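You operate a simulated robot arm through the tools that you are given. There is no shell and no other tool. Be economical: measure what you need, move in short steps, check, and stop when the job is done.

You are at the controls of a simulated robot arm. One attempt, no reset.

Task
Start the pump, prove the pressure gauge falls to nought, then set about 200 kPa.
Fine: shut the gauge cock for the proof and open it again; use the speed dial; leave the pump running.

It is judged by the outcome, as a careful person would: the job done as asked, and still so three seconds after it is handed in. It fails if anything else is knocked over, pushed out of place, dropped, spilled or broken.

Robot
A 7-joint arm with a two-finger parallel gripper, fixed in place. Base frame: the origin is at the foot of the arm, x ahead of it, y to its left, z up. Lengths are in cm, angles in rad, forces in N, time in s.
With the tool pointing down near the work surface it reaches from about 16 to 66 cm from the base axis. Its first joint turns from -1.152 to 1.152 rad. Payload 2.4 kg.
Tool frame: the origin (TCP) lies between the finger pads and is the grasp point; the fingertips stand 3 cm ahead of it; z points along the fingers, y is the line along which they close. Largest opening 9.4 cm; finger width 2.8, thickness 1; the body of the gripper, 5 by 9.6 cm, starts 5.5 cm behind the TCP.
Orientation is told as [roll, pitch, yaw] about the base's x, y, z axes, in that order, counted from this pose: with the fingers straight down and closing along the base's y, the tool's x points along the base's -x, its y along +y and its z along -z.

Tools
- The arm moves only by the tool jog_arm. Its argument "motion" is a list of rows, each an object (a shift or turn left out is 0, a gripper value left out holds the last) with "translation": the shift along the tool's x, y, z in cm, a list of three; "turn": the turn, a rotation vector about the tool's x, y, z in rad, a list of three; "grip": the finger opening in cm, from 0 to 9.4. In form: [{"translation": [dx, dy, dz], "turn": [wx, wy, wz], "grip": grip}, ...]. A call has 1 to 20 rows; each row shifts and turns the commanded pose from where the row before left it, along the tool's axes as they then stand. Each row takes 0.2 s and may step no farther than 5 cm and 0.15 rad from the row before; otherwise, or with a gripper value out of range, the whole call is refused. Where a pose cannot be reached the arm comes as near as it can. A force on the tool above 40 N (or 10 N above the force at the start of the call, whichever is more), or a blocked arm, ends the call early, and 0.2 s more pass. Each finger travels about 15.3 cm/s and halts on what it meets, pressing with about 22 N; the grip force reading is that of the motor and also rises with nothing between the fingers. The clock runs only during rows and for 0.2 s after the last one: add rows that do not move to give the fingers time. The reply holds the time, the measured pose of the TCP, the force on the tool along the base axes, the opening and the grip force, in the units named above and with some noise.
- Cameras (640 x 400 px; columns grow to the right, rows downward): "scene" is fixed at [5.07, 49.31, 143.15]; the picture's right is [-0.56, -0.83, 0.00], its down [-0.56, 0.37, -0.74] and it looks along [0.61, -0.41, -0.67] (base axes); focal length 356 px, centre (320, 200). "wrist" rides on the gripper at [7.6, 1.4, -10.2] in the tool frame; the picture's right is [-0.18, 0.98, 0.00], its down [-0.75, -0.14, -0.64] and it looks along [-0.63, -0.12, 0.77] (tool axes); focal length 243 px, centre (320, 200). There is no depth. A picture from a camera that has moved, and an enlarged one, comes with that camera's place and axes in the base frame and with its lens.
- grab_frame(camera): a new picture of that camera. The clock stands still meanwhile.
- inspect(camera, box): a new picture of the part [left, top, right, bottom] of that camera's present view, enlarged. The clock stands still meanwhile.
- hand_in(): hands the job in; it is judged then, once.

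Go step by step. Nothing tells you positions but the pictures and the camera data: compare them with the known pose of the tool, close in by small moves and look again before you grip or let go. The budget is 120 turns and 84 pictures, counting those below and the enlarged ones. Unless the task says otherwise, let go and move clear before handing in, and close with one line.

The tools are called by a JSON object that holds its "fn" and its "kwargs". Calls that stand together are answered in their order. jog_arm: Moves the arm, as the interface text tells. Its arguments: {"type":"object","properties":{"motion":{"type":"array"}},"required":["motion"]} The other tools are called the same way: grab_frame (camera) takes a picture; inspect (camera, box) takes an enlarged picture of a part of a camera's view; hand_in () hands the job in.

At the start:

```text
time: 0.0
ee_pos: [35.58, 10.6, 103.81]
tool_rot: [0.0, -0.002, 0.0]
ft_force: [0.4, 0.6, 0.7]
opening: 9.42
grip_force: 0.0
```

scene: 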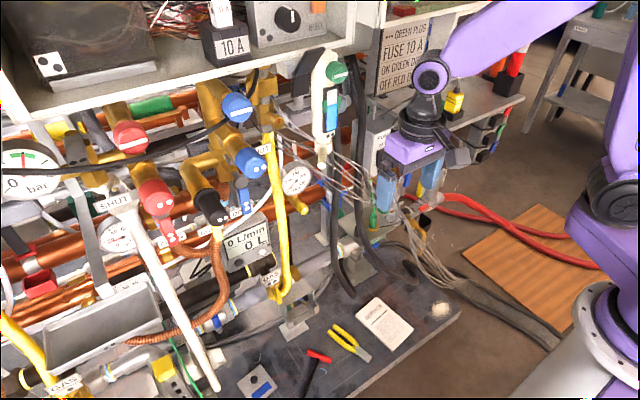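
wrist: 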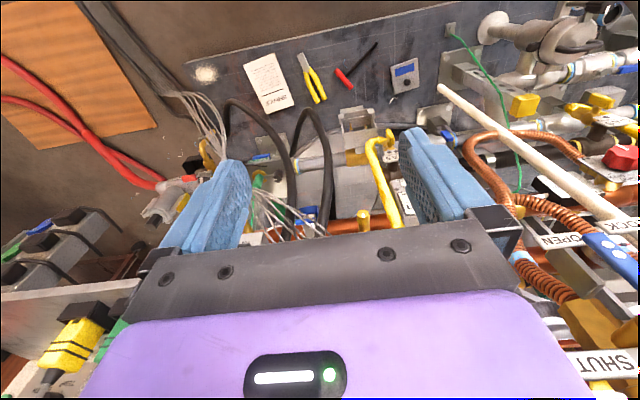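

The scene is cluttered with valves, gauges, a placard, a fuse sign and a speed dial. I'll enlarge parts of the view to identify things first.

{"fn": "inspect", "kwargs": {"camera": "scene", "box": [190, 0, 350, 100]}}

{"fn": "inspect", "kwargs": {"camera": "scene", "box": [340, 0, 540, 125]}}

{"fn": "inspect", "kwargs": {"camera": "scene", "box": [0, 90, 160, 190]}}

{"fn": "inspect", "kwargs": {"camera": "scene", "box": [90, 160, 250, 260]}}

{"fn": "inspect", "kwargs": {"camera": "scene", "box": [190, 70, 350, 170]}}

{"fn": "inspect", "kwargs": {"camera": "scene", "box": [200, 150, 360, 250]}}

```text
4.00 times, centred on (270, 50) of scene
camera zoom: at [5.07, 49.31, 143.15], right [-0.56, -0.83, 0.0], down [-0.56, 0.37, -0.74], along [0.61, -0.41, -0.67], focal length 1423 px, centre (520, 800)
```

zoom: 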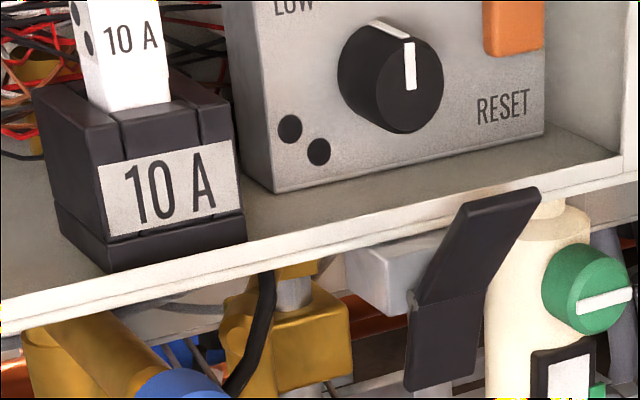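

```text
3.20 times, centred on (440, 62) of scene
camera zoom: at [5.07, 49.31, 143.15], right [-0.56, -0.83, 0.0], down [-0.56, 0.37, -0.74], along [0.61, -0.41, -0.67], focal length 1139 px, centre (-64, 640)
```

zoom: 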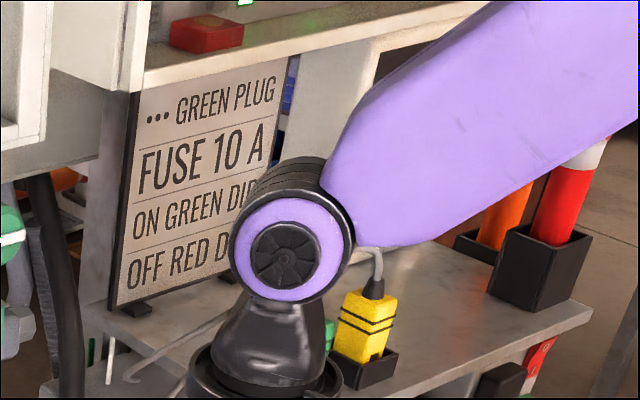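

```text
4.00 times, centred on (80, 140) of scene
camera zoom: at [5.07, 49.31, 143.15], right [-0.56, -0.83, 0.0], down [-0.56, 0.37, -0.74], along [0.61, -0.41, -0.67], focal length 1423 px, centre (1280, 440)
```

zoom: 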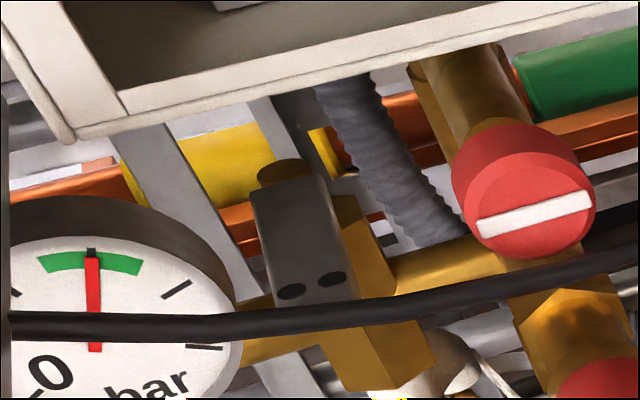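

```text
4.00 times, centred on (170, 210) of scene
camera zoom: at [5.07, 49.31, 143.15], right [-0.56, -0.83, 0.0], down [-0.56, 0.37, -0.74], along [0.61, -0.41, -0.67], focal length 1423 px, centre (920, 160)
```

zoom: 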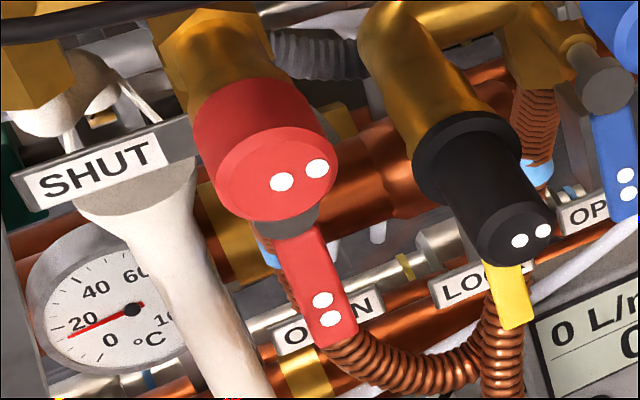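

```text
4.00 times, centred on (270, 120) of scene
camera zoom: at [5.07, 49.31, 143.15], right [-0.56, -0.83, 0.0], down [-0.56, 0.37, -0.74], along [0.61, -0.41, -0.67], focal length 1423 px, centre (520, 520)
```

zoom: 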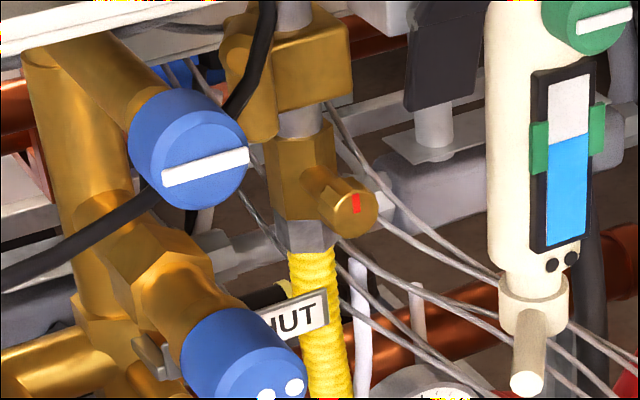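

```text
4.00 times, centred on (280, 200) of scene
camera zoom: at [5.07, 49.31, 143.15], right [-0.56, -0.83, 0.0], down [-0.56, 0.37, -0.74], along [0.61, -0.41, -0.67], focal length 1423 px, centre (480, 200)
```

zoom: 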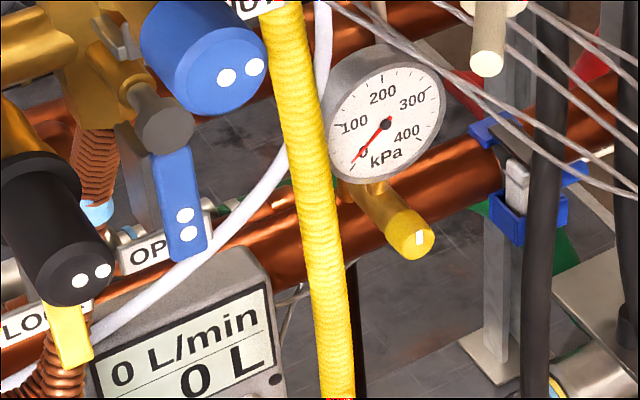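

I found the kPa gauge with a yellow cock below it and a control box with a dial. I need the start control and the placard's full text, so I'll look at more regions.

{"fn": "inspect", "kwargs": {"camera": "scene", "box": [0, 0, 240, 150]}}

{"fn": "inspect", "kwargs": {"camera": "scene", "box": [0, 250, 240, 400]}}

{"fn": "inspect", "kwargs": {"camera": "scene", "box": [230, 250, 470, 400]}}

{"fn": "inspect", "kwargs": {"camera": "scene", "box": [340, 120, 500, 220]}}

{"fn": "inspect", "kwargs": {"camera": "wrist", "box": [400, 0, 640, 150]}}

```text
2.67 times, centred on (120, 75) of scene
camera zoom: at [5.07, 49.31, 143.15], right [-0.56, -0.83, 0.0], down [-0.56, 0.37, -0.74], along [0.61, -0.41, -0.67], focal length 949 px, centre (853, 533)
```

zoom: 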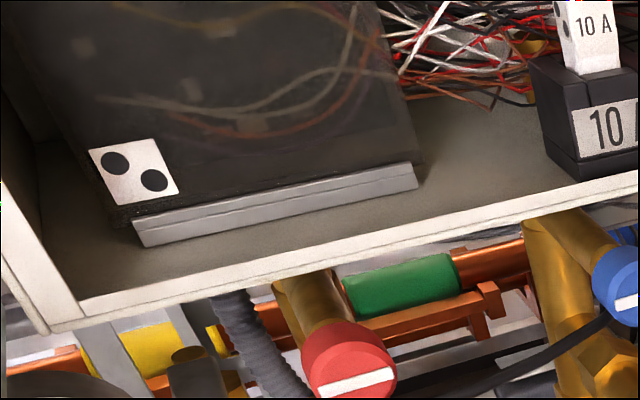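

```text
2.67 times, centred on (120, 325) of scene
camera zoom: at [5.07, 49.31, 143.15], right [-0.56, -0.83, 0.0], down [-0.56, 0.37, -0.74], along [0.61, -0.41, -0.67], focal length 949 px, centre (853, -133)
```

zoom: 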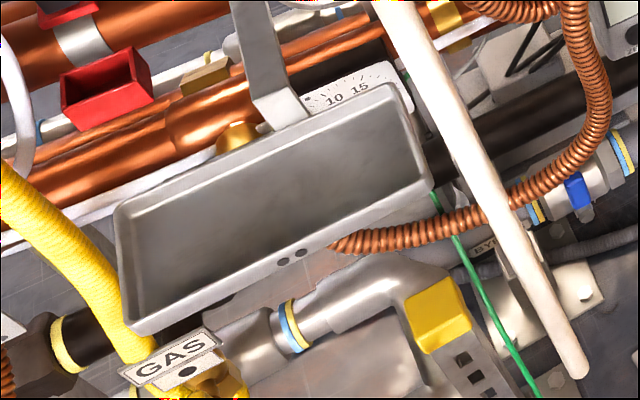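

```text
2.67 times, centred on (350, 325) of scene
camera zoom: at [5.07, 49.31, 143.15], right [-0.56, -0.83, 0.0], down [-0.56, 0.37, -0.74], along [0.61, -0.41, -0.67], focal length 949 px, centre (240, -133)
```

zoom: 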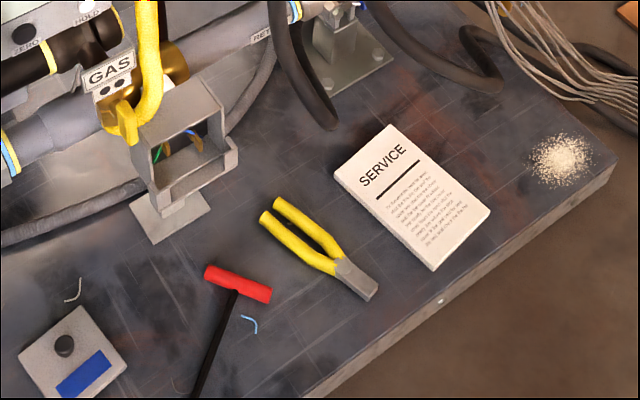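

```text
4.00 times, centred on (420, 170) of scene
camera zoom: at [5.07, 49.31, 143.15], right [-0.56, -0.83, 0.0], down [-0.56, 0.37, -0.74], along [0.61, -0.41, -0.67], focal length 1423 px, centre (-80, 320)
```

zoom: 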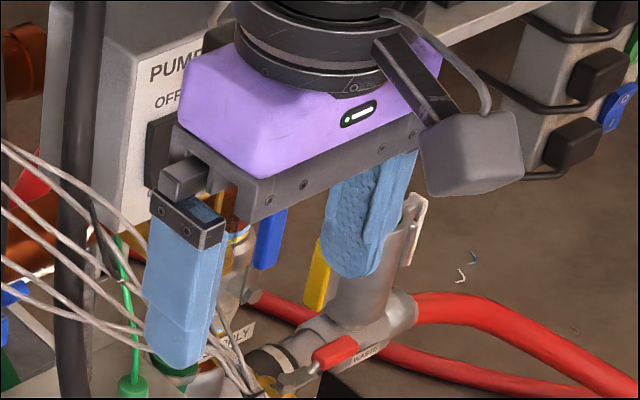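

```text
2.67 times, centred on (520, 75) of wrist
camera zoom: at [28.15, 11.99, 114.06], right [0.18, 0.98, 0.0], down [0.75, -0.14, 0.64], along [0.63, -0.12, -0.77], focal length 647 px, centre (-213, 533)
```

zoom: 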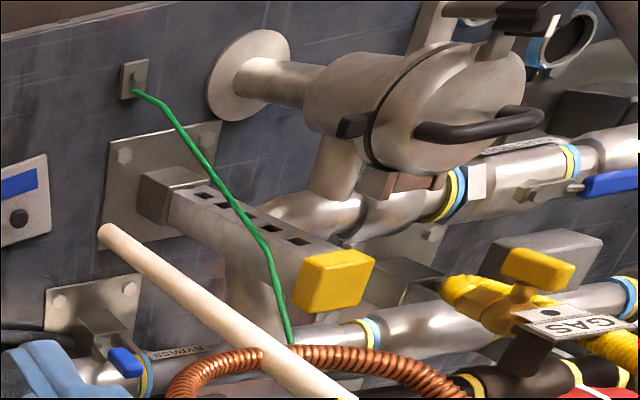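

The PUMP panel is behind my gripper in the scene view. I'll retract the arm back towards the base to uncover it.

{"fn": "jog_arm", "kwargs": {"motion": [{"translation": [3, 0, -3]}, {"translation": [3, 0, -3]}, {"translation": [3, 0, -3]}, {"translation": [3, 0, -3]}]}}

{"fn": "grab_frame", "kwargs": {"camera": "scene"}}

{"fn": "grab_frame", "kwargs": {"camera": "wrist"}}

```text
time: 1.0
ee_pos: [23.75, 10.68, 115.93]
tool_rot: [-0.002, 0.0, -0.001]
ft_force: [-1.0, -0.7, -0.5]
opening: 9.4
grip_force: 0.0
```

```text
70 pictures are left
```

scene: 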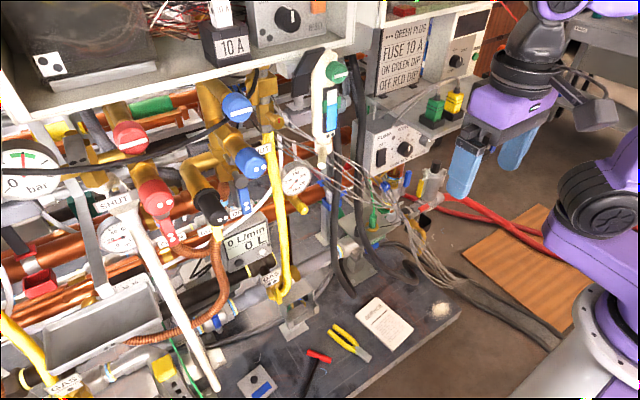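

```text
69 pictures are left
camera wrist: at [16.24, 12.04, 126.06], right [0.18, 0.98, 0.0], down [0.75, -0.14, 0.64], along [0.63, -0.12, -0.77], focal length 243 px, centre (320, 200)
```

wrist: 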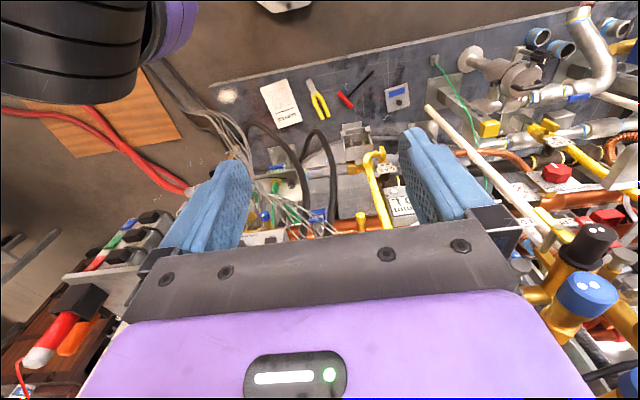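

{"fn": "inspect", "kwargs": {"camera": "scene", "box": [360, 100, 460, 230]}}

{"fn": "inspect", "kwargs": {"camera": "scene", "box": [365, 0, 525, 100]}}

{"fn": "inspect", "kwargs": {"camera": "scene", "box": [264, 154, 344, 224]}}

```text
3.08 times, centred on (410, 165) of scene
camera zoom: at [5.07, 49.31, 143.15], right [-0.56, -0.83, 0.0], down [-0.56, 0.37, -0.74], along [0.61, -0.41, -0.67], focal length 1095 px, centre (43, 308)
```

zoom: 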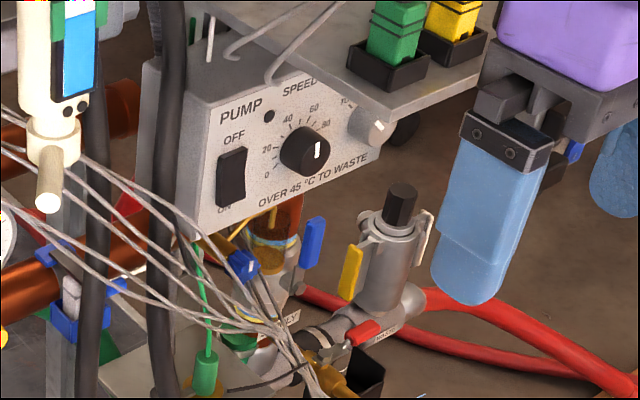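

```text
4.00 times, centred on (445, 50) of scene
camera zoom: at [5.07, 49.31, 143.15], right [-0.56, -0.83, 0.0], down [-0.56, 0.37, -0.74], along [0.61, -0.41, -0.67], focal length 1423 px, centre (-180, 800)
```

zoom: 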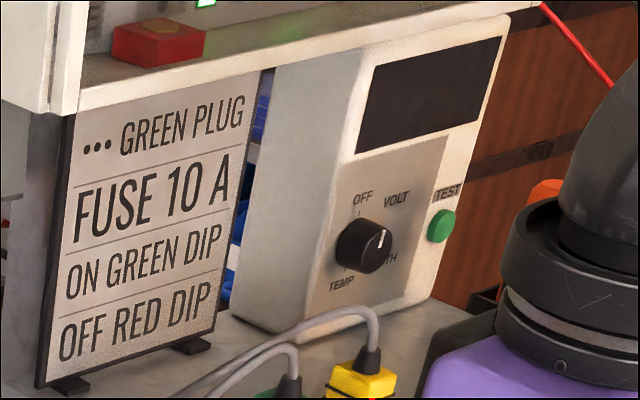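

```text
5.71 times, centred on (304, 189) of scene
camera zoom: at [5.07, 49.31, 143.15], right [-0.56, -0.83, 0.0], down [-0.56, 0.37, -0.74], along [0.61, -0.41, -0.67], focal length 2033 px, centre (411, 263)
```

zoom: 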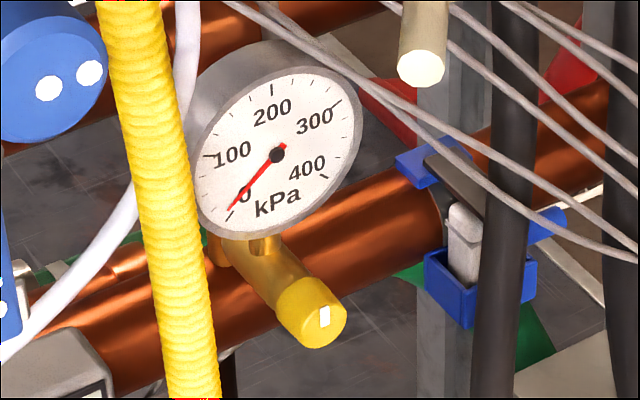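

The PUMP panel has an OFF/ON rocker and a speed dial, both facing the robot (−x), as does the gauge's yellow cock. I'll tilt the tool forward so that the wrist camera gives a second view for triangulation.

{"fn": "jog_arm", "kwargs": {"motion": [{"translation": [-4, -2, 2]}, {"translation": [-4, -2, 2]}, {"turn": [0, -0.14, 0]}, {"turn": [0, -0.14, 0]}, {"turn": [0, -0.14, 0]}, {"turn": [0, -0.14, 0]}, {"turn": [0, -0.14, 0]}]}}

{"fn": "grab_frame", "kwargs": {"camera": "wrist"}}

```text
time: 2.6
ee_pos: [32.43, 5.29, 111.87]
tool_rot: [0.0, -0.701, -0.062]
ft_force: [-4.9, 5.4, -0.5]
opening: 9.41
grip_force: 0.1
```

```text
65 pictures are left
camera wrist: at [20.28, 7.45, 114.72], right [0.2, 0.97, 0.12], down [0.15, -0.15, 0.98], along [0.97, -0.18, -0.18], focal length 243 px, centre (320, 200)
```

wrist: 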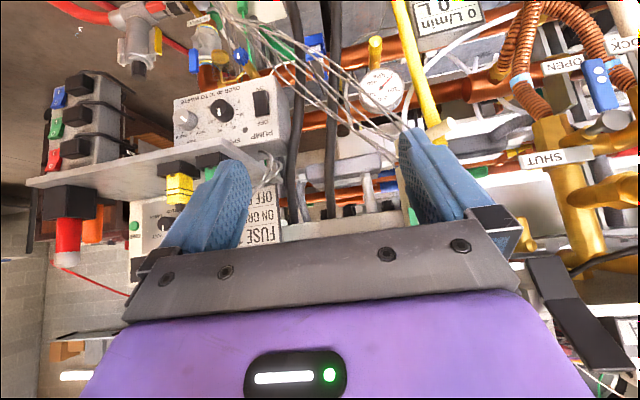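

{"fn": "grab_frame", "kwargs": {"camera": "scene"}}

{"fn": "jog_arm", "kwargs": {"motion": [{"translation": [0, 0, 0]}]}}

{"fn": "inspect", "kwargs": {"camera": "wrist", "box": [160, 60, 320, 160]}}

{"fn": "inspect", "kwargs": {"camera": "wrist", "box": [320, 20, 480, 120]}}

```text
64 pictures are left
```

scene: 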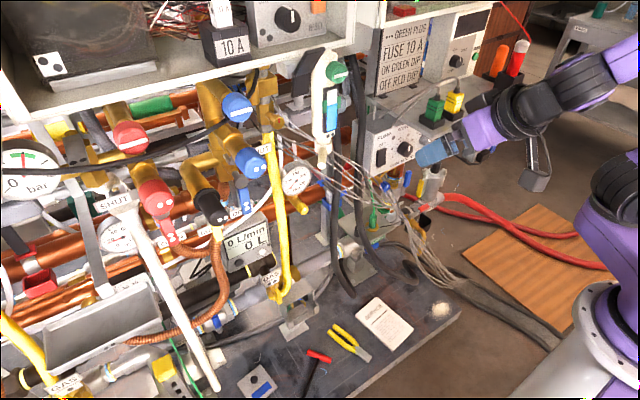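

```text
time: 3.0
ee_pos: [31.77, 6.66, 111.79]
tool_rot: [0.001, -0.7, 0.001]
ft_force: [0.3, -0.1, -0.5]
opening: 9.4
grip_force: 0.1
```

```text
4.00 times, centred on (240, 110) of wrist
camera zoom: at [19.41, 7.95, 114.74], right [0.14, 0.98, 0.12], down [0.16, -0.14, 0.98], along [0.98, -0.12, -0.18], focal length 970 px, centre (640, 560)
```

zoom: 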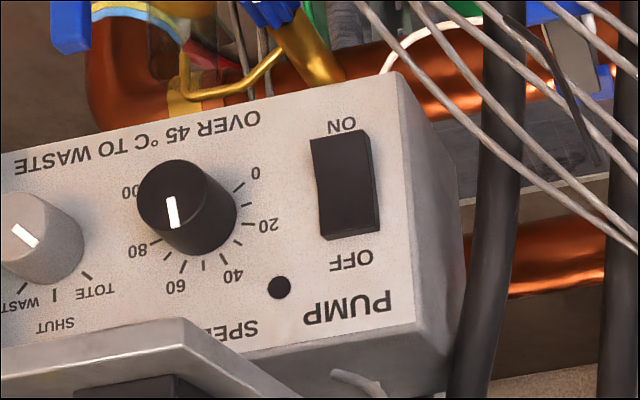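

```text
4.00 times, centred on (400, 70) of wrist
camera zoom: at [19.41, 7.95, 114.74], right [0.14, 0.98, 0.12], down [0.16, -0.14, 0.98], along [0.98, -0.12, -0.18], focal length 970 px, centre (0, 720)
```

zoom: 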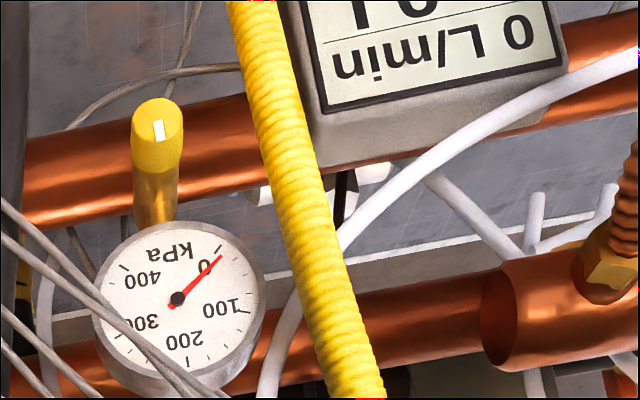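

Triangulating the two views puts the rocker at about (63, −10, 85), the dial face at (61.5, −19, 85), the gauge at (68, 14, 84) and the cock knob at (64.7, 14.3, 76.8), all facing −x. Next I move in front of the panel below shelf height and bring the tool horizontal.

{"fn": "jog_arm", "kwargs": {"motion": [{"translation": [0.8, -3.25, 3.3]}, {"translation": [0.8, -3.25, 3.3]}, {"translation": [0.8, -3.25, 3.3]}, {"translation": [0.8, -3.25, 3.3]}, {"turn": [0, -0.145, 0]}, {"turn": [0, -0.145, 0]}, {"turn": [0, -0.145, 0]}, {"turn": [0, -0.145, 0]}, {"turn": [0, -0.145, 0]}, {"turn": [0, -0.145, 0]}, {"translation": [0, 0, 0]}]}}

{"fn": "grab_frame", "kwargs": {"camera": "scene"}}

```text
time: 5.4
ee_pos: [44.27, 0.4, 111.9]
tool_rot: [-1.238, -1.564, 1.23]
ft_force: [-0.2, -1.1, 0.8]
opening: 9.41
grip_force: 0.1
out of reach, approached as far as the arm can: row 3, 4, 5, 6, 7, 8, 9, 10
```

```text
61 pictures are left
```

scene: 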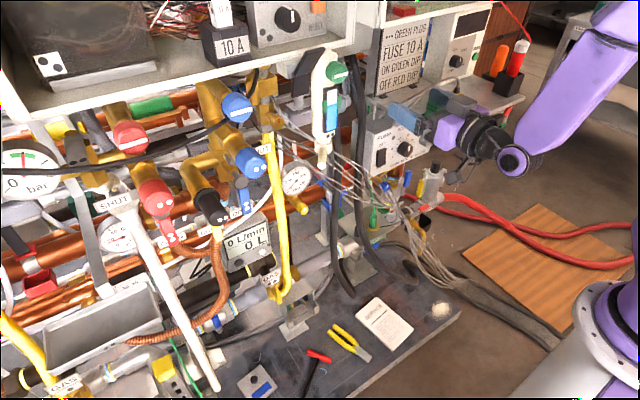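

The arm couldn't get that low while so far back with the tool horizontal. I'll move the commanded pose forward and see where it settles.

{"fn": "jog_arm", "kwargs": {"motion": [{"translation": [0, 0, 2]}, {"translation": [0, 0, 2]}, {"translation": [0, 0, 0]}]}}

```text
time: 6.2
ee_pos: [48.29, 0.53, 111.92]
tool_rot: [-0.202, -1.57, 0.201]
ft_force: [0.2, -0.5, 0.1]
opening: 9.4
grip_force: 0.1
```

Commands restart from the achieved pose, and it is now exactly horizontal at (48.3, 0.5, 112). I'll spin so the camera sits on the −y side.

{"fn": "jog_arm", "kwargs": {"motion": [{"turn": [0, 0, -0.1428], "grip": 9.4}, {"turn": [0, 0, -0.1428]}, {"turn": [0, 0, -0.1428]}, {"turn": [0, 0, -0.1428]}, {"turn": [0, 0, -0.1428]}, {"turn": [0, 0, -0.1428]}, {"turn": [0, 0, -0.1428]}, {"turn": [0, 0, -0.1428]}, {"turn": [0, 0, -0.1428]}, {"turn": [0, 0, -0.1428]}, {"turn": [0, 0, -0.1428]}, {"translation": [0, 0, 0]}]}}

{"fn": "grab_frame", "kwargs": {"camera": "scene"}}

{"fn": "grab_frame", "kwargs": {"camera": "wrist"}}

```text
time: 8.8
ee_pos: [48.33, 0.41, 111.98]
tool_rot: [-1.571, 0.003, 1.57]
ft_force: [-0.4, -0.1, -0.1]
opening: 9.36
grip_force: 0.0
```

```text
60 pictures are left
```

scene: 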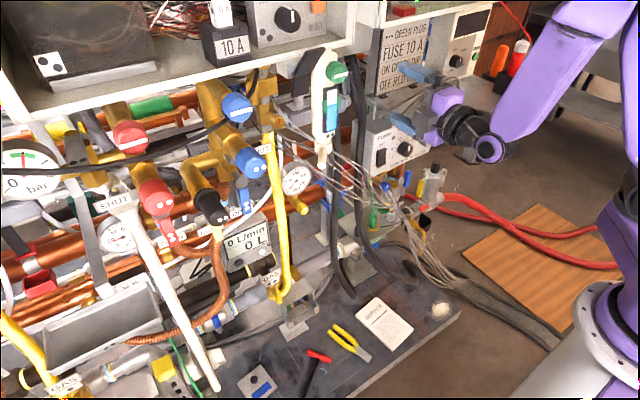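

```text
59 pictures are left
camera wrist: at [38.12, -7.22, 110.57], right [0.0, 0.18, -0.98], down [-0.64, 0.75, 0.14], along [0.77, 0.63, 0.12], focal length 243 px, centre (320, 200)
```

wrist: 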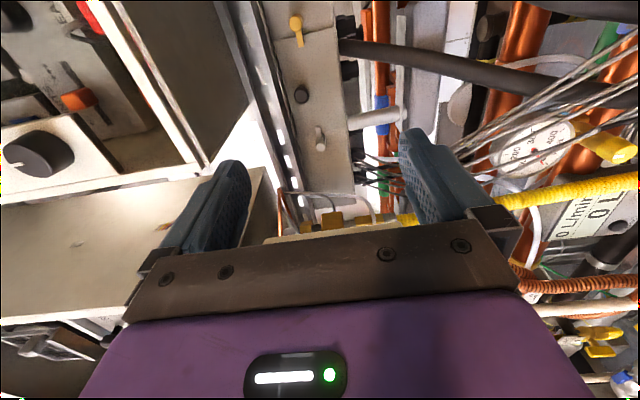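

The spin works and the camera even sees the gauge. I'll close the fingers and descend diagonally to a point in front of the rocker.

{"fn": "jog_arm", "kwargs": {"motion": [{"translation": [0, 0, -2], "grip": 0}, {"translation": [1.5, 4, 0]}, {"translation": [1.5, 4, 0]}, {"translation": [1.5, 4, 0]}, {"translation": [1.5, 4, 0]}, {"translation": [1.5, 4, 0]}, {"translation": [1.5, 4, 0]}, {"translation": [0, 0, 0]}]}}

{"fn": "grab_frame", "kwargs": {"camera": "scene"}}

{"fn": "grab_frame", "kwargs": {"camera": "wrist"}}

```text
time: 10.6
ee_pos: [45.71, -6.92, 87.89]
tool_rot: [-1.57, 0.001, 1.564]
ft_force: [0.1, -0.6, 0.3]
opening: 0.02
grip_force: 22.1
out of reach, approached as far as the arm can: row 6, 7
```

```text
58 pictures are left
```

scene: 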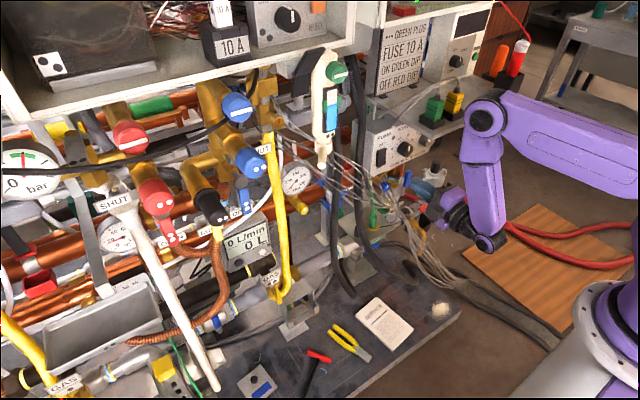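

```text
57 pictures are left
camera wrist: at [35.52, -14.61, 86.47], right [0.0, 0.18, -0.98], down [-0.64, 0.76, 0.14], along [0.77, 0.63, 0.12], focal length 243 px, centre (320, 200)
```

wrist: 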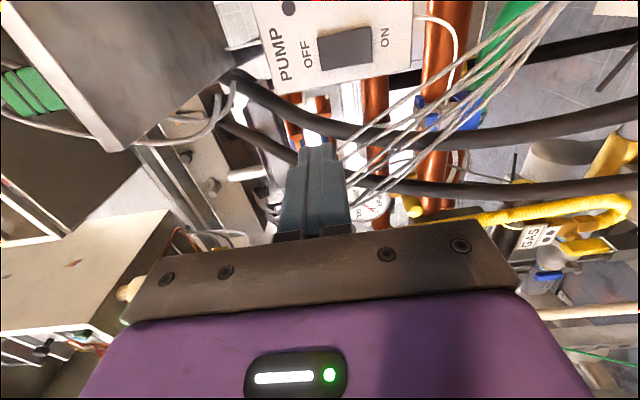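

Rocker position confirmed by this third view (z 82–87, ON at the low end). The grey wires are close to my approach, so I'll look closely before going forward.

{"fn": "inspect", "kwargs": {"camera": "wrist", "box": [240, 0, 600, 225]}}

{"fn": "inspect", "kwargs": {"camera": "scene", "box": [300, 120, 460, 300]}}

```text
1.78 times, centred on (420, 112) of wrist
camera zoom: at [35.52, -14.61, 86.47], right [0.0, 0.18, -0.98], down [-0.64, 0.76, 0.14], along [0.77, 0.63, 0.12], focal length 431 px, centre (142, 356)
```

zoom: 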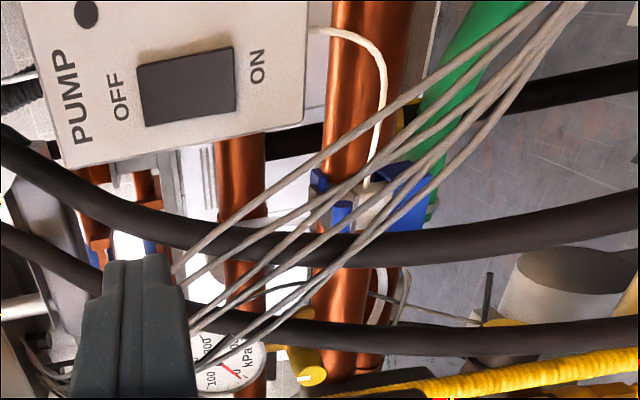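

```text
2.22 times, centred on (380, 210) of scene
camera zoom: at [5.07, 49.31, 143.15], right [-0.56, -0.83, 0.0], down [-0.56, 0.37, -0.74], along [0.61, -0.41, -0.67], focal length 791 px, centre (187, 178)
```

zoom: 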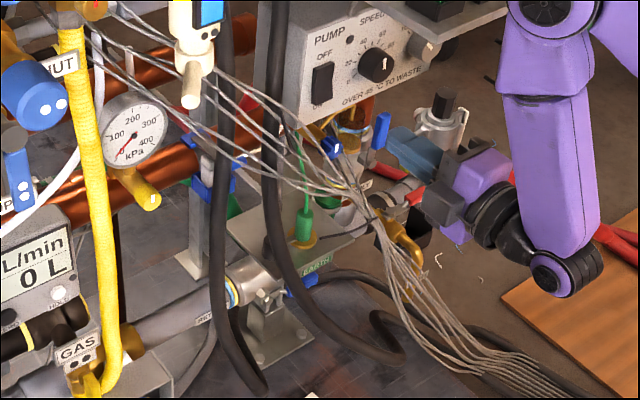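

The wires run from about (52.7, −12.5, 72) up to (66, 20, 98), so they clear a hand at y≈−10, z≈83.5 by about 3 cm. Advancing in short steps.

{"fn": "jog_arm", "kwargs": {"motion": [{"translation": [1, 1.1, 2]}, {"translation": [1, 1.1, 2]}, {"translation": [1, 1.1, 2]}, {"translation": [0.3, 1.1, 2]}, {"translation": [0, 0, 1]}, {"translation": [0, 0, 0]}]}}

{"fn": "inspect", "kwargs": {"camera": "scene", "box": [340, 100, 500, 220]}}

{"fn": "grab_frame", "kwargs": {"camera": "wrist"}}

```text
time: 12.0
ee_pos: [51.53, -4.7, 83.96]
tool_rot: [-1.572, 0.001, 1.571]
ft_force: [0.5, -0.4, 0.3]
opening: 0.02
grip_force: 22.1
out of reach, approached as far as the arm can: row 1, 2, 3, 4
```

```text
3.33 times, centred on (420, 160) of scene
camera zoom: at [5.07, 49.31, 143.15], right [-0.56, -0.83, 0.0], down [-0.56, 0.37, -0.74], along [0.61, -0.41, -0.67], focal length 1186 px, centre (-13, 333)
```

zoom: 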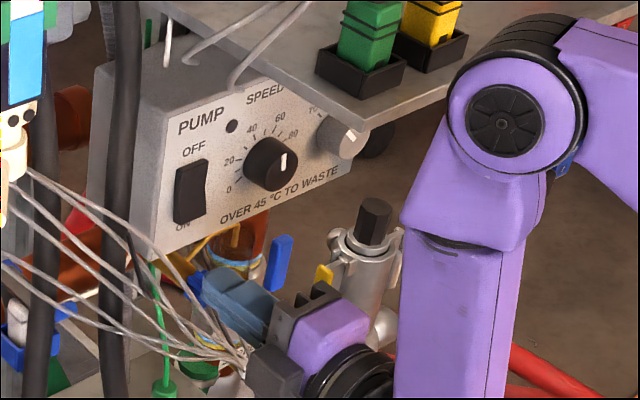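

```text
53 pictures are left
camera wrist: at [41.44, -12.36, 82.54], right [0.0, 0.18, -0.98], down [-0.64, 0.75, 0.14], along [0.77, 0.63, 0.12], focal length 243 px, centre (320, 200)
```

wrist: 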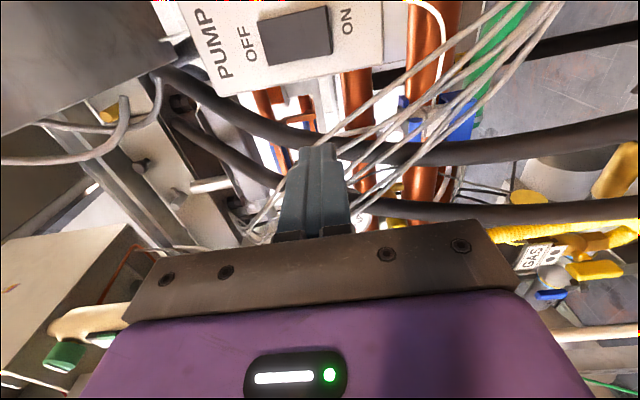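

The arm can't take y below about −5 with the tool pointing exactly along +x. I'll yaw the tool slightly to the −y side in line with the arm's azimuth and move sideways in small steps.

{"fn": "jog_arm", "kwargs": {"motion": [{"turn": [0, 0.12, 0]}, {"turn": [0, 0.12, 0]}, {"translation": [1, 0, 0]}, {"translation": [1, 0, 0]}, {"translation": [1, 0, 0]}, {"translation": [0, 0, 0]}]}}

```text
time: 13.4
ee_pos: [51.02, -7.46, 84.06]
tool_rot: [-1.568, -0.001, 1.329]
ft_force: [-0.9, 0.4, 0.1]
opening: 0.0
grip_force: 21.6
```

Yaw works. Straight along the tool axis now leads almost exactly to the ON end of the rocker, so I'll advance 6.5 cm, lower slightly and check.

{"fn": "jog_arm", "kwargs": {"motion": [{"translation": [0, 0.4, 2]}, {"translation": [0, 0.4, 2]}, {"translation": [0, 0, 1.5]}, {"translation": [0, 0, 1]}, {"translation": [0, 0, 0]}]}}

{"fn": "grab_frame", "kwargs": {"camera": "wrist"}}

{"fn": "inspect", "kwargs": {"camera": "scene", "box": [340, 100, 500, 220]}}

```text
time: 14.6
ee_pos: [57.16, -9.12, 83.17]
tool_rot: [-1.571, -0.001, 1.328]
ft_force: [-0.5, -0.1, 0.4]
opening: 0.0
grip_force: 22.3
```

```text
52 pictures are left
camera wrist: at [45.43, -14.2, 81.66], right [0.04, 0.18, -0.98], down [-0.44, 0.88, 0.14], along [0.89, 0.43, 0.12], focal length 243 px, centre (320, 200)
```

wrist: 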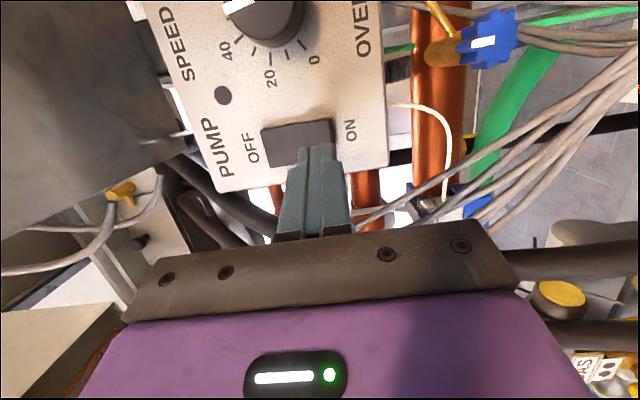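

```text
3.33 times, centred on (420, 160) of scene
camera zoom: at [5.07, 49.31, 143.15], right [-0.56, -0.83, 0.0], down [-0.56, 0.37, -0.74], along [0.61, -0.41, -0.67], focal length 1186 px, centre (-13, 333)
```

zoom: 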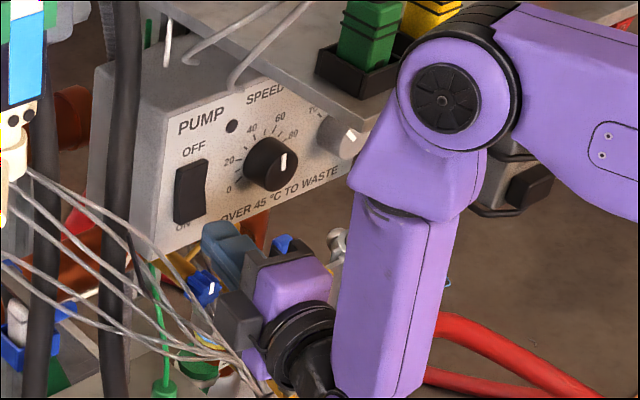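

The tip is aligned with the ON end of the rocker, about 2–3 cm away. Creeping in to press it.

{"fn": "jog_arm", "kwargs": {"motion": [{"translation": [0, 0, 0.8]}, {"translation": [0, 0, 0.6]}, {"translation": [0, 0, 0.4]}, {"translation": [0, 0, 0.3]}, {"translation": [0, 0, 0.3]}, {"translation": [0, 0, 0]}]}}

{"fn": "grab_frame", "kwargs": {"camera": "wrist"}}

```text
time: 16.0
ee_pos: [59.58, -9.65, 82.96]
tool_rot: [-1.569, 0.0, 1.331]
ft_force: [-0.9, 0.3, -0.4]
opening: 0.01
grip_force: 21.9
```

```text
50 pictures are left
camera wrist: at [47.89, -14.74, 81.63], right [0.04, 0.18, -0.98], down [-0.44, 0.88, 0.14], along [0.89, 0.43, 0.12], focal length 243 px, centre (320, 200)
```

wrist: 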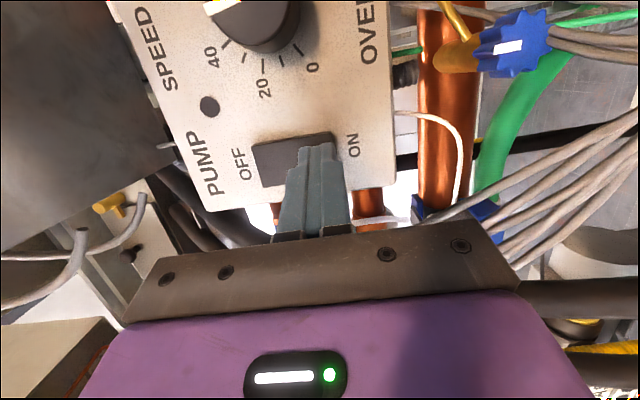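

{"fn": "jog_arm", "kwargs": {"motion": [{"translation": [0, 0, 0.3]}, {"translation": [0, 0, 0.3]}, {"translation": [0, 0, 0.3]}, {"translation": [0, 0, 0.3]}, {"translation": [0, 0, 0]}]}}

{"fn": "grab_frame", "kwargs": {"camera": "wrist"}}

```text
time: 16.6
ee_pos: [59.82, -9.87, 83.03]
tool_rot: [-1.573, 0.001, 1.331]
ft_force: [-19.4, 2.1, 9.3]
opening: 0.01
grip_force: 22.6
stopped in row 3: the force on the tool passed its limit (the readings are from after the stop); the commanded pose is now the measured one
```

```text
49 pictures are left
camera wrist: at [48.13, -14.85, 81.62], right [0.05, 0.18, -0.98], down [-0.45, 0.88, 0.14], along [0.89, 0.43, 0.12], focal length 243 px, centre (320, 200)
```

wrist: 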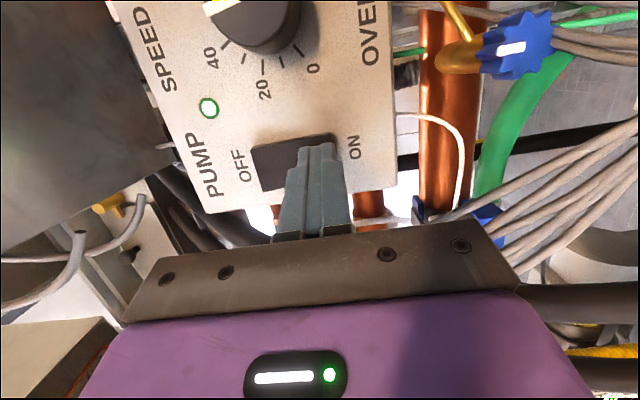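

The green lamp is lit, so the pump is on. I'll back off and read the gauge.

{"fn": "jog_arm", "kwargs": {"motion": [{"translation": [0, 0, -1]}, {"translation": [0, 0, -2]}, {"translation": [0, 0, -2]}, {"translation": [0, 0, -2]}, {"translation": [0, 0, -2]}, {"translation": [0, 0, 0]}]}}

{"fn": "inspect", "kwargs": {"camera": "scene", "box": [200, 130, 360, 230]}}

{"fn": "inspect", "kwargs": {"camera": "scene", "box": [340, 100, 500, 220]}}

```text
time: 18.0
ee_pos: [51.17, -7.76, 83.09]
tool_rot: [-1.571, 0.003, 1.334]
ft_force: [0.4, -0.1, -0.3]
opening: 0.0
grip_force: 21.5
```

```text
4.00 times, centred on (280, 180) of scene
camera zoom: at [5.07, 49.31, 143.15], right [-0.56, -0.83, 0.0], down [-0.56, 0.37, -0.74], along [0.61, -0.41, -0.67], focal length 1423 px, centre (480, 280)
```

zoom: 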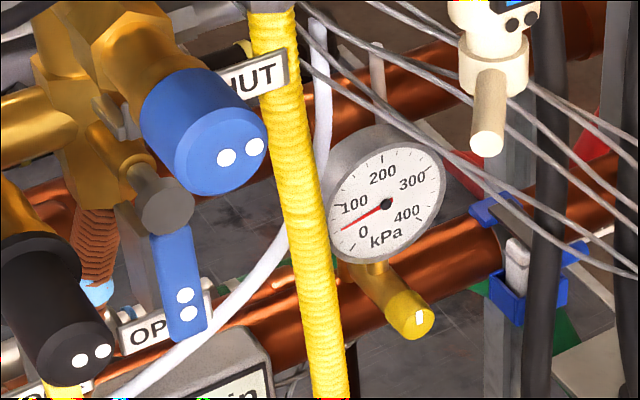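

```text
3.33 times, centred on (420, 160) of scene
camera zoom: at [5.07, 49.31, 143.15], right [-0.56, -0.83, 0.0], down [-0.56, 0.37, -0.74], along [0.61, -0.41, -0.67], focal length 1186 px, centre (-13, 333)
```

zoom: 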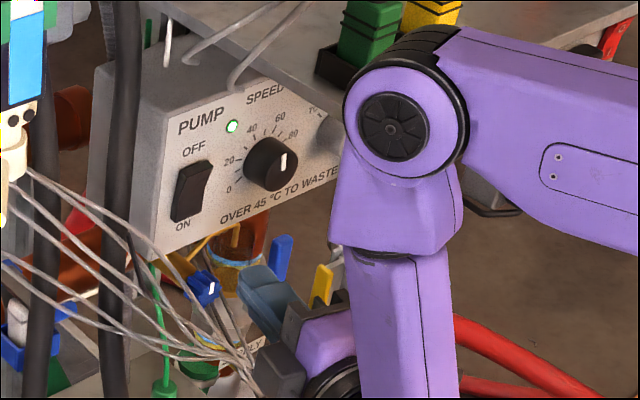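

The pump is running with the gauge near 60 kPa (cock open, dial near 70). Now for the cock: black ropes and wires are near it, so I'll back out, rise and look with the camera before choosing an approach.

{"fn": "jog_arm", "kwargs": {"motion": [{"translation": [0, 0, -3]}, {"translation": [0, -2, -2]}, {"turn": [0, -0.12, 0], "translation": [-2, -3, 0]}, {"turn": [0, -0.12, 0], "translation": [-2, -3, 0]}, {"translation": [-2, -3, 0]}, {"translation": [-2, -3, 0]}, {"translation": [-2, -3, 0]}, {"turn": [0, 0, 0.14]}, {"turn": [0, 0, 0.14]}, {"turn": [0, 0, 0.14]}, {"turn": [0, 0, 0.14]}, {"turn": [0, 0, 0.14]}, {"turn": [0, 0, 0.14]}, {"turn": [0, 0, 0.14]}, {"turn": [0, 0, 0.14]}, {"turn": [0, 0, 0.14]}, {"turn": [0, 0, 0.14]}, {"turn": [0, 0, 0.14]}, {"translation": [0, 0, 0]}]}}

```text
time: 22.0
ee_pos: [49.81, 6.05, 102.69]
tool_rot: [-1.47, -1.525, 1.466]
ft_force: [0.4, -0.9, -0.7]
opening: 0.0
grip_force: 22.1
out of reach, approached as far as the arm can: row 18
```

{"fn": "jog_arm", "kwargs": {"motion": [{"turn": [0, 0.14, 0], "translation": [0, 0, -2]}, {"turn": [0, 0.14, 0], "translation": [0, 0, -2]}, {"turn": [0, 0.14, 0], "translation": [0, 0, -2]}, {"turn": [0, 0.14, 0], "translation": [0, 0, -2]}, {"turn": [0, 0.14, 0]}, {"turn": [0, 0.14, 0]}, {"translation": [0, 0, 0]}]}}

{"fn": "grab_frame", "kwargs": {"camera": "wrist"}}

{"fn": "grab_frame", "kwargs": {"camera": "scene"}}

```text
time: 23.6
ee_pos: [42.11, 6.13, 104.21]
tool_rot: [-0.042, -0.73, 0.031]
ft_force: [0.3, -0.3, 0.2]
opening: 0.0
grip_force: 22.4
```

```text
46 pictures are left
camera wrist: at [29.64, 7.44, 106.74], right [0.13, 0.99, 0.09], down [0.13, -0.11, 0.98], along [0.98, -0.12, -0.15], focal length 243 px, centre (320, 200)
```

wrist: 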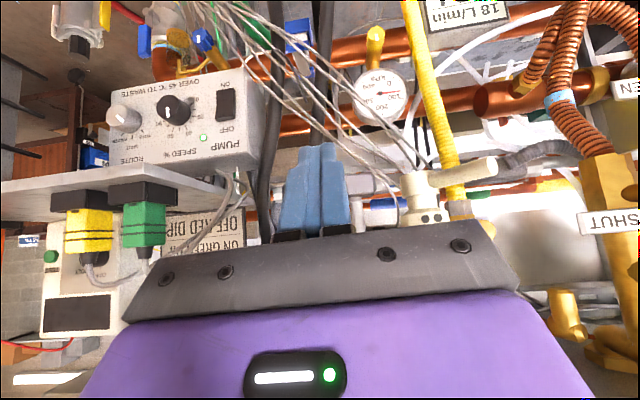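

```text
45 pictures are left
```

scene: 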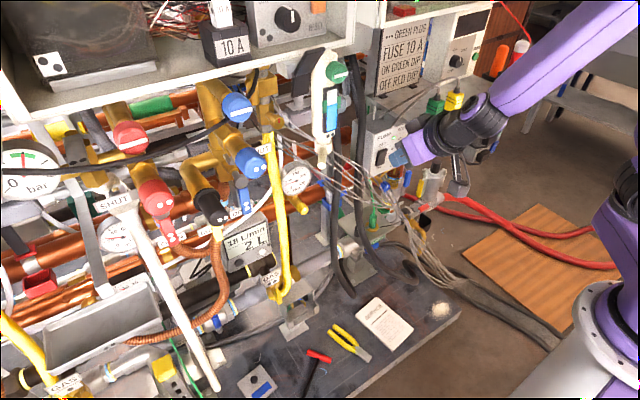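

The view shows flow 18 L/min, the cock knob clear in front of the pipe, and the white nozzle at about (50–55, 15–19, 102) to stay under. Now a close look at the cock and gauge.

{"fn": "inspect", "kwargs": {"camera": "wrist", "box": [330, 10, 450, 130]}}

{"fn": "inspect", "kwargs": {"camera": "scene", "box": [272, 155, 362, 305]}}

```text
3.33 times, centred on (390, 70) of wrist
camera zoom: at [29.64, 7.44, 106.74], right [0.13, 0.99, 0.09], down [0.13, -0.11, 0.98], along [0.98, -0.12, -0.15], focal length 809 px, centre (87, 633)
```

zoom: 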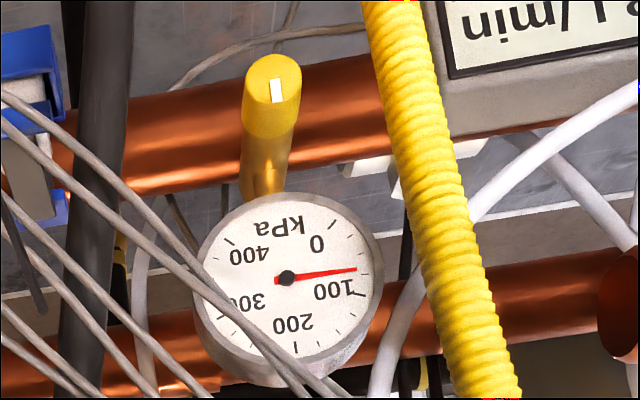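

```text
2.67 times, centred on (317, 230) of scene
camera zoom: at [5.07, 49.31, 143.15], right [-0.56, -0.83, 0.0], down [-0.56, 0.37, -0.74], along [0.61, -0.41, -0.67], focal length 949 px, centre (328, 120)
```

zoom: 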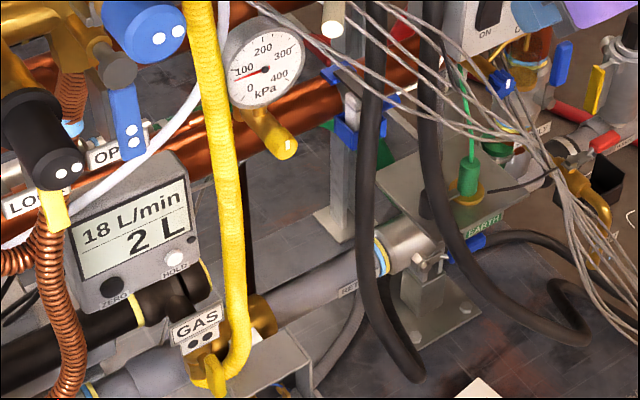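

Useful correction: triangulating the paper puts the dark plate near floor level, so there is free space below the cock. I'll approach it horizontally from spin −90° and turn towards spin 0, which is clockwise (shut) seen from the front.

{"fn": "jog_arm", "kwargs": {"motion": [{"translation": [-2, 0, 2]}, {"translation": [-2, 0, 2]}, {"turn": [0, -0.14, 0]}, {"turn": [0, -0.14, 0]}, {"turn": [0, -0.14, 0]}, {"turn": [0, -0.14, 0]}, {"turn": [0, -0.14, 0]}, {"turn": [0, -0.14, 0]}, {"turn": [0, 0, -0.14]}, {"turn": [0, 0, -0.14]}, {"turn": [0, 0, -0.14]}, {"turn": [0, 0, -0.14]}, {"turn": [0, 0, -0.14]}, {"turn": [0, 0, -0.14]}, {"turn": [0, 0, -0.14]}, {"turn": [0, 0, -0.14]}, {"turn": [0, 0, -0.14]}, {"turn": [0, 0, -0.14]}, {"turn": [0, 0, -0.14]}, {"translation": [0, 0, 0]}]}}

```text
time: 27.8
ee_pos: [48.04, 6.5, 104.37]
tool_rot: [-1.57, 0.002, 1.573]
ft_force: [0.7, -0.2, -0.5]
opening: 0.01
grip_force: 22.1
out of reach, approached as far as the arm can: row 8
```

{"fn": "jog_arm", "kwargs": {"motion": [{"translation": [0, 3.9, 0]}, {"translation": [0, 3.9, 0]}, {"translation": [0, 3.9, 0]}, {"translation": [0, 3.9, 0]}, {"translation": [-2.6, 3.9, 0], "grip": 5}, {"translation": [-2.6, 3.9, 0]}, {"translation": [-2.6, 3.9, 0]}, {"translation": [0, 0, 0]}]}}

{"fn": "grab_frame", "kwargs": {"camera": "wrist"}}

{"fn": "grab_frame", "kwargs": {"camera": "scene"}}

```text
time: 29.6
ee_pos: [48.23, 14.14, 76.98]
tool_rot: [-1.572, 0.002, 1.571]
ft_force: [0.0, -0.6, 0.1]
opening: 4.99
grip_force: 0.1
```

```text
42 pictures are left
camera wrist: at [38.03, 6.61, 75.56], right [0.0, 0.18, -0.98], down [-0.64, 0.75, 0.14], along [0.77, 0.63, 0.12], focal length 243 px, centre (320, 200)
```

wrist: 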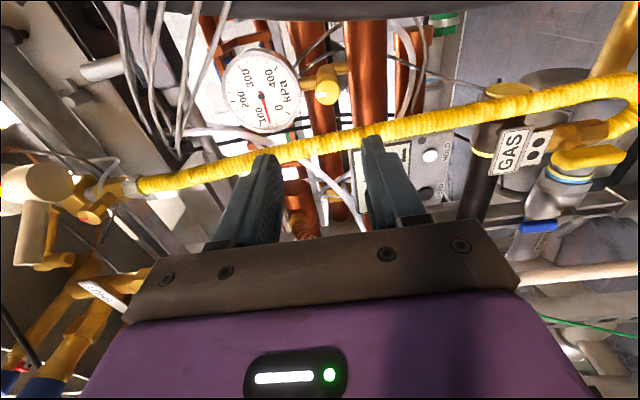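

```text
41 pictures are left
```

scene: 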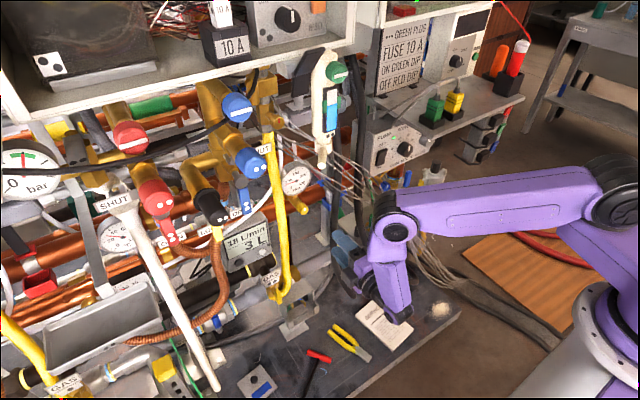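

The approach is clear: straight ahead is the knob at about (64.7, 14.2, 76.5). Advancing to just short of it and checking.

{"fn": "jog_arm", "kwargs": {"motion": [{"translation": [0, 0.4, 3]}, {"translation": [0, 0, 3]}, {"translation": [0, 0, 3]}, {"translation": [0, 0, 2.3]}, {"translation": [0, 0, 0]}]}}

{"fn": "grab_frame", "kwargs": {"camera": "wrist"}}

{"fn": "inspect", "kwargs": {"camera": "scene", "box": [260, 150, 400, 270]}}

```text
time: 30.8
ee_pos: [59.33, 14.23, 76.48]
tool_rot: [-1.571, 0.003, 1.572]
ft_force: [0.8, 0.1, 0.9]
opening: 5.01
grip_force: 0.1
```

```text
40 pictures are left
camera wrist: at [49.21, 6.58, 75.19], right [0.0, 0.18, -0.98], down [-0.64, 0.75, 0.14], along [0.77, 0.63, 0.12], focal length 243 px, centre (320, 200)
```

wrist: 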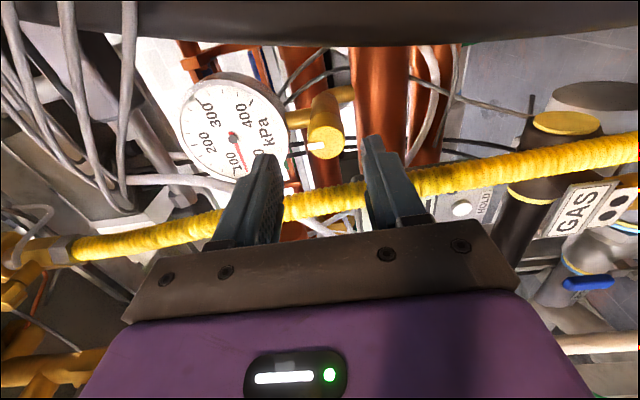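

```text
3.33 times, centred on (330, 210) of scene
camera zoom: at [5.07, 49.31, 143.15], right [-0.56, -0.83, 0.0], down [-0.56, 0.37, -0.74], along [0.61, -0.41, -0.67], focal length 1186 px, centre (287, 167)
```

zoom: 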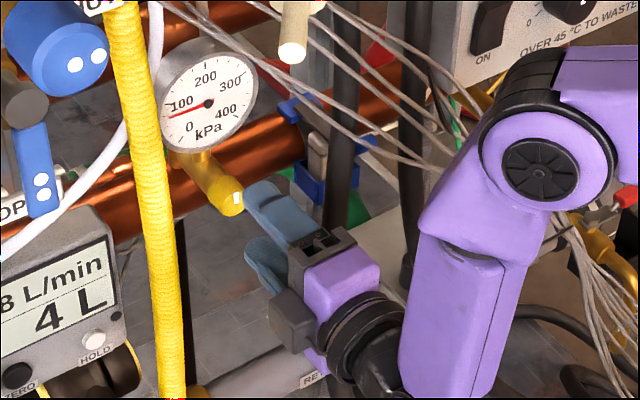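

Aligned. Going forward 4.3 cm and closing on the knob.

{"fn": "jog_arm", "kwargs": {"motion": [{"translation": [0, 0.1, 2]}, {"translation": [0, 0, 1.3]}, {"translation": [0, 0, 1]}, {"grip": 2.4}, {"grip": 2.0}, {"grip": 2.0}]}}

{"fn": "grab_frame", "kwargs": {"camera": "wrist"}}

```text
time: 32.2
ee_pos: [63.59, 14.25, 76.35]
tool_rot: [-1.563, 0.005, 1.57]
ft_force: [-2.1, -1.0, -18.4]
opening: 3.08
grip_force: 9.3
```

```text
38 pictures are left
camera wrist: at [53.44, 6.5, 75.02], right [-0.01, 0.18, -0.98], down [-0.64, 0.75, 0.14], along [0.77, 0.63, 0.11], focal length 243 px, centre (320, 200)
```

wrist: 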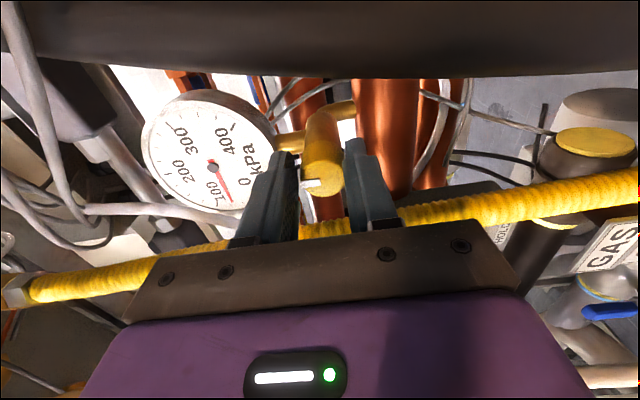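

{"fn": "jog_arm", "kwargs": {"motion": [{"translation": [0, 0.15, 0], "grip": 2.0}, {"translation": [0, 0.1, 0], "grip": 1.5}, {"grip": 1.5}, {"grip": 1.5}]}}

{"fn": "inspect", "kwargs": {"camera": "wrist", "box": [220, 80, 420, 240]}}

```text
time: 33.2
ee_pos: [63.72, 14.18, 76.27]
tool_rot: [-1.565, 0.003, 1.572]
ft_force: [-3.0, -1.9, -19.9]
opening: 2.76
grip_force: 45.0
```

```text
2.50 times, centred on (320, 160) of wrist
camera zoom: at [53.48, 6.52, 74.84], right [-0.01, 0.18, -0.98], down [-0.64, 0.75, 0.14], along [0.77, 0.63, 0.11], focal length 606 px, centre (320, 300)
```

zoom: 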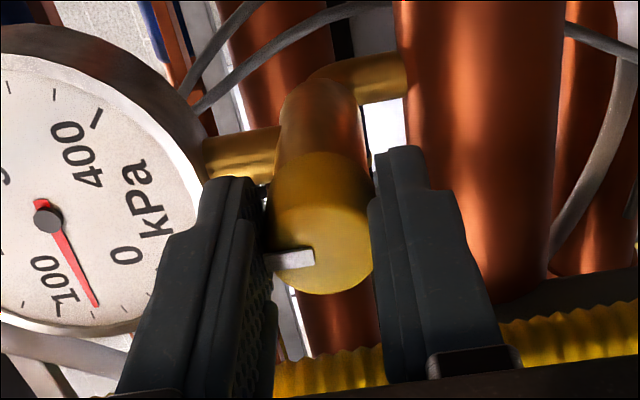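

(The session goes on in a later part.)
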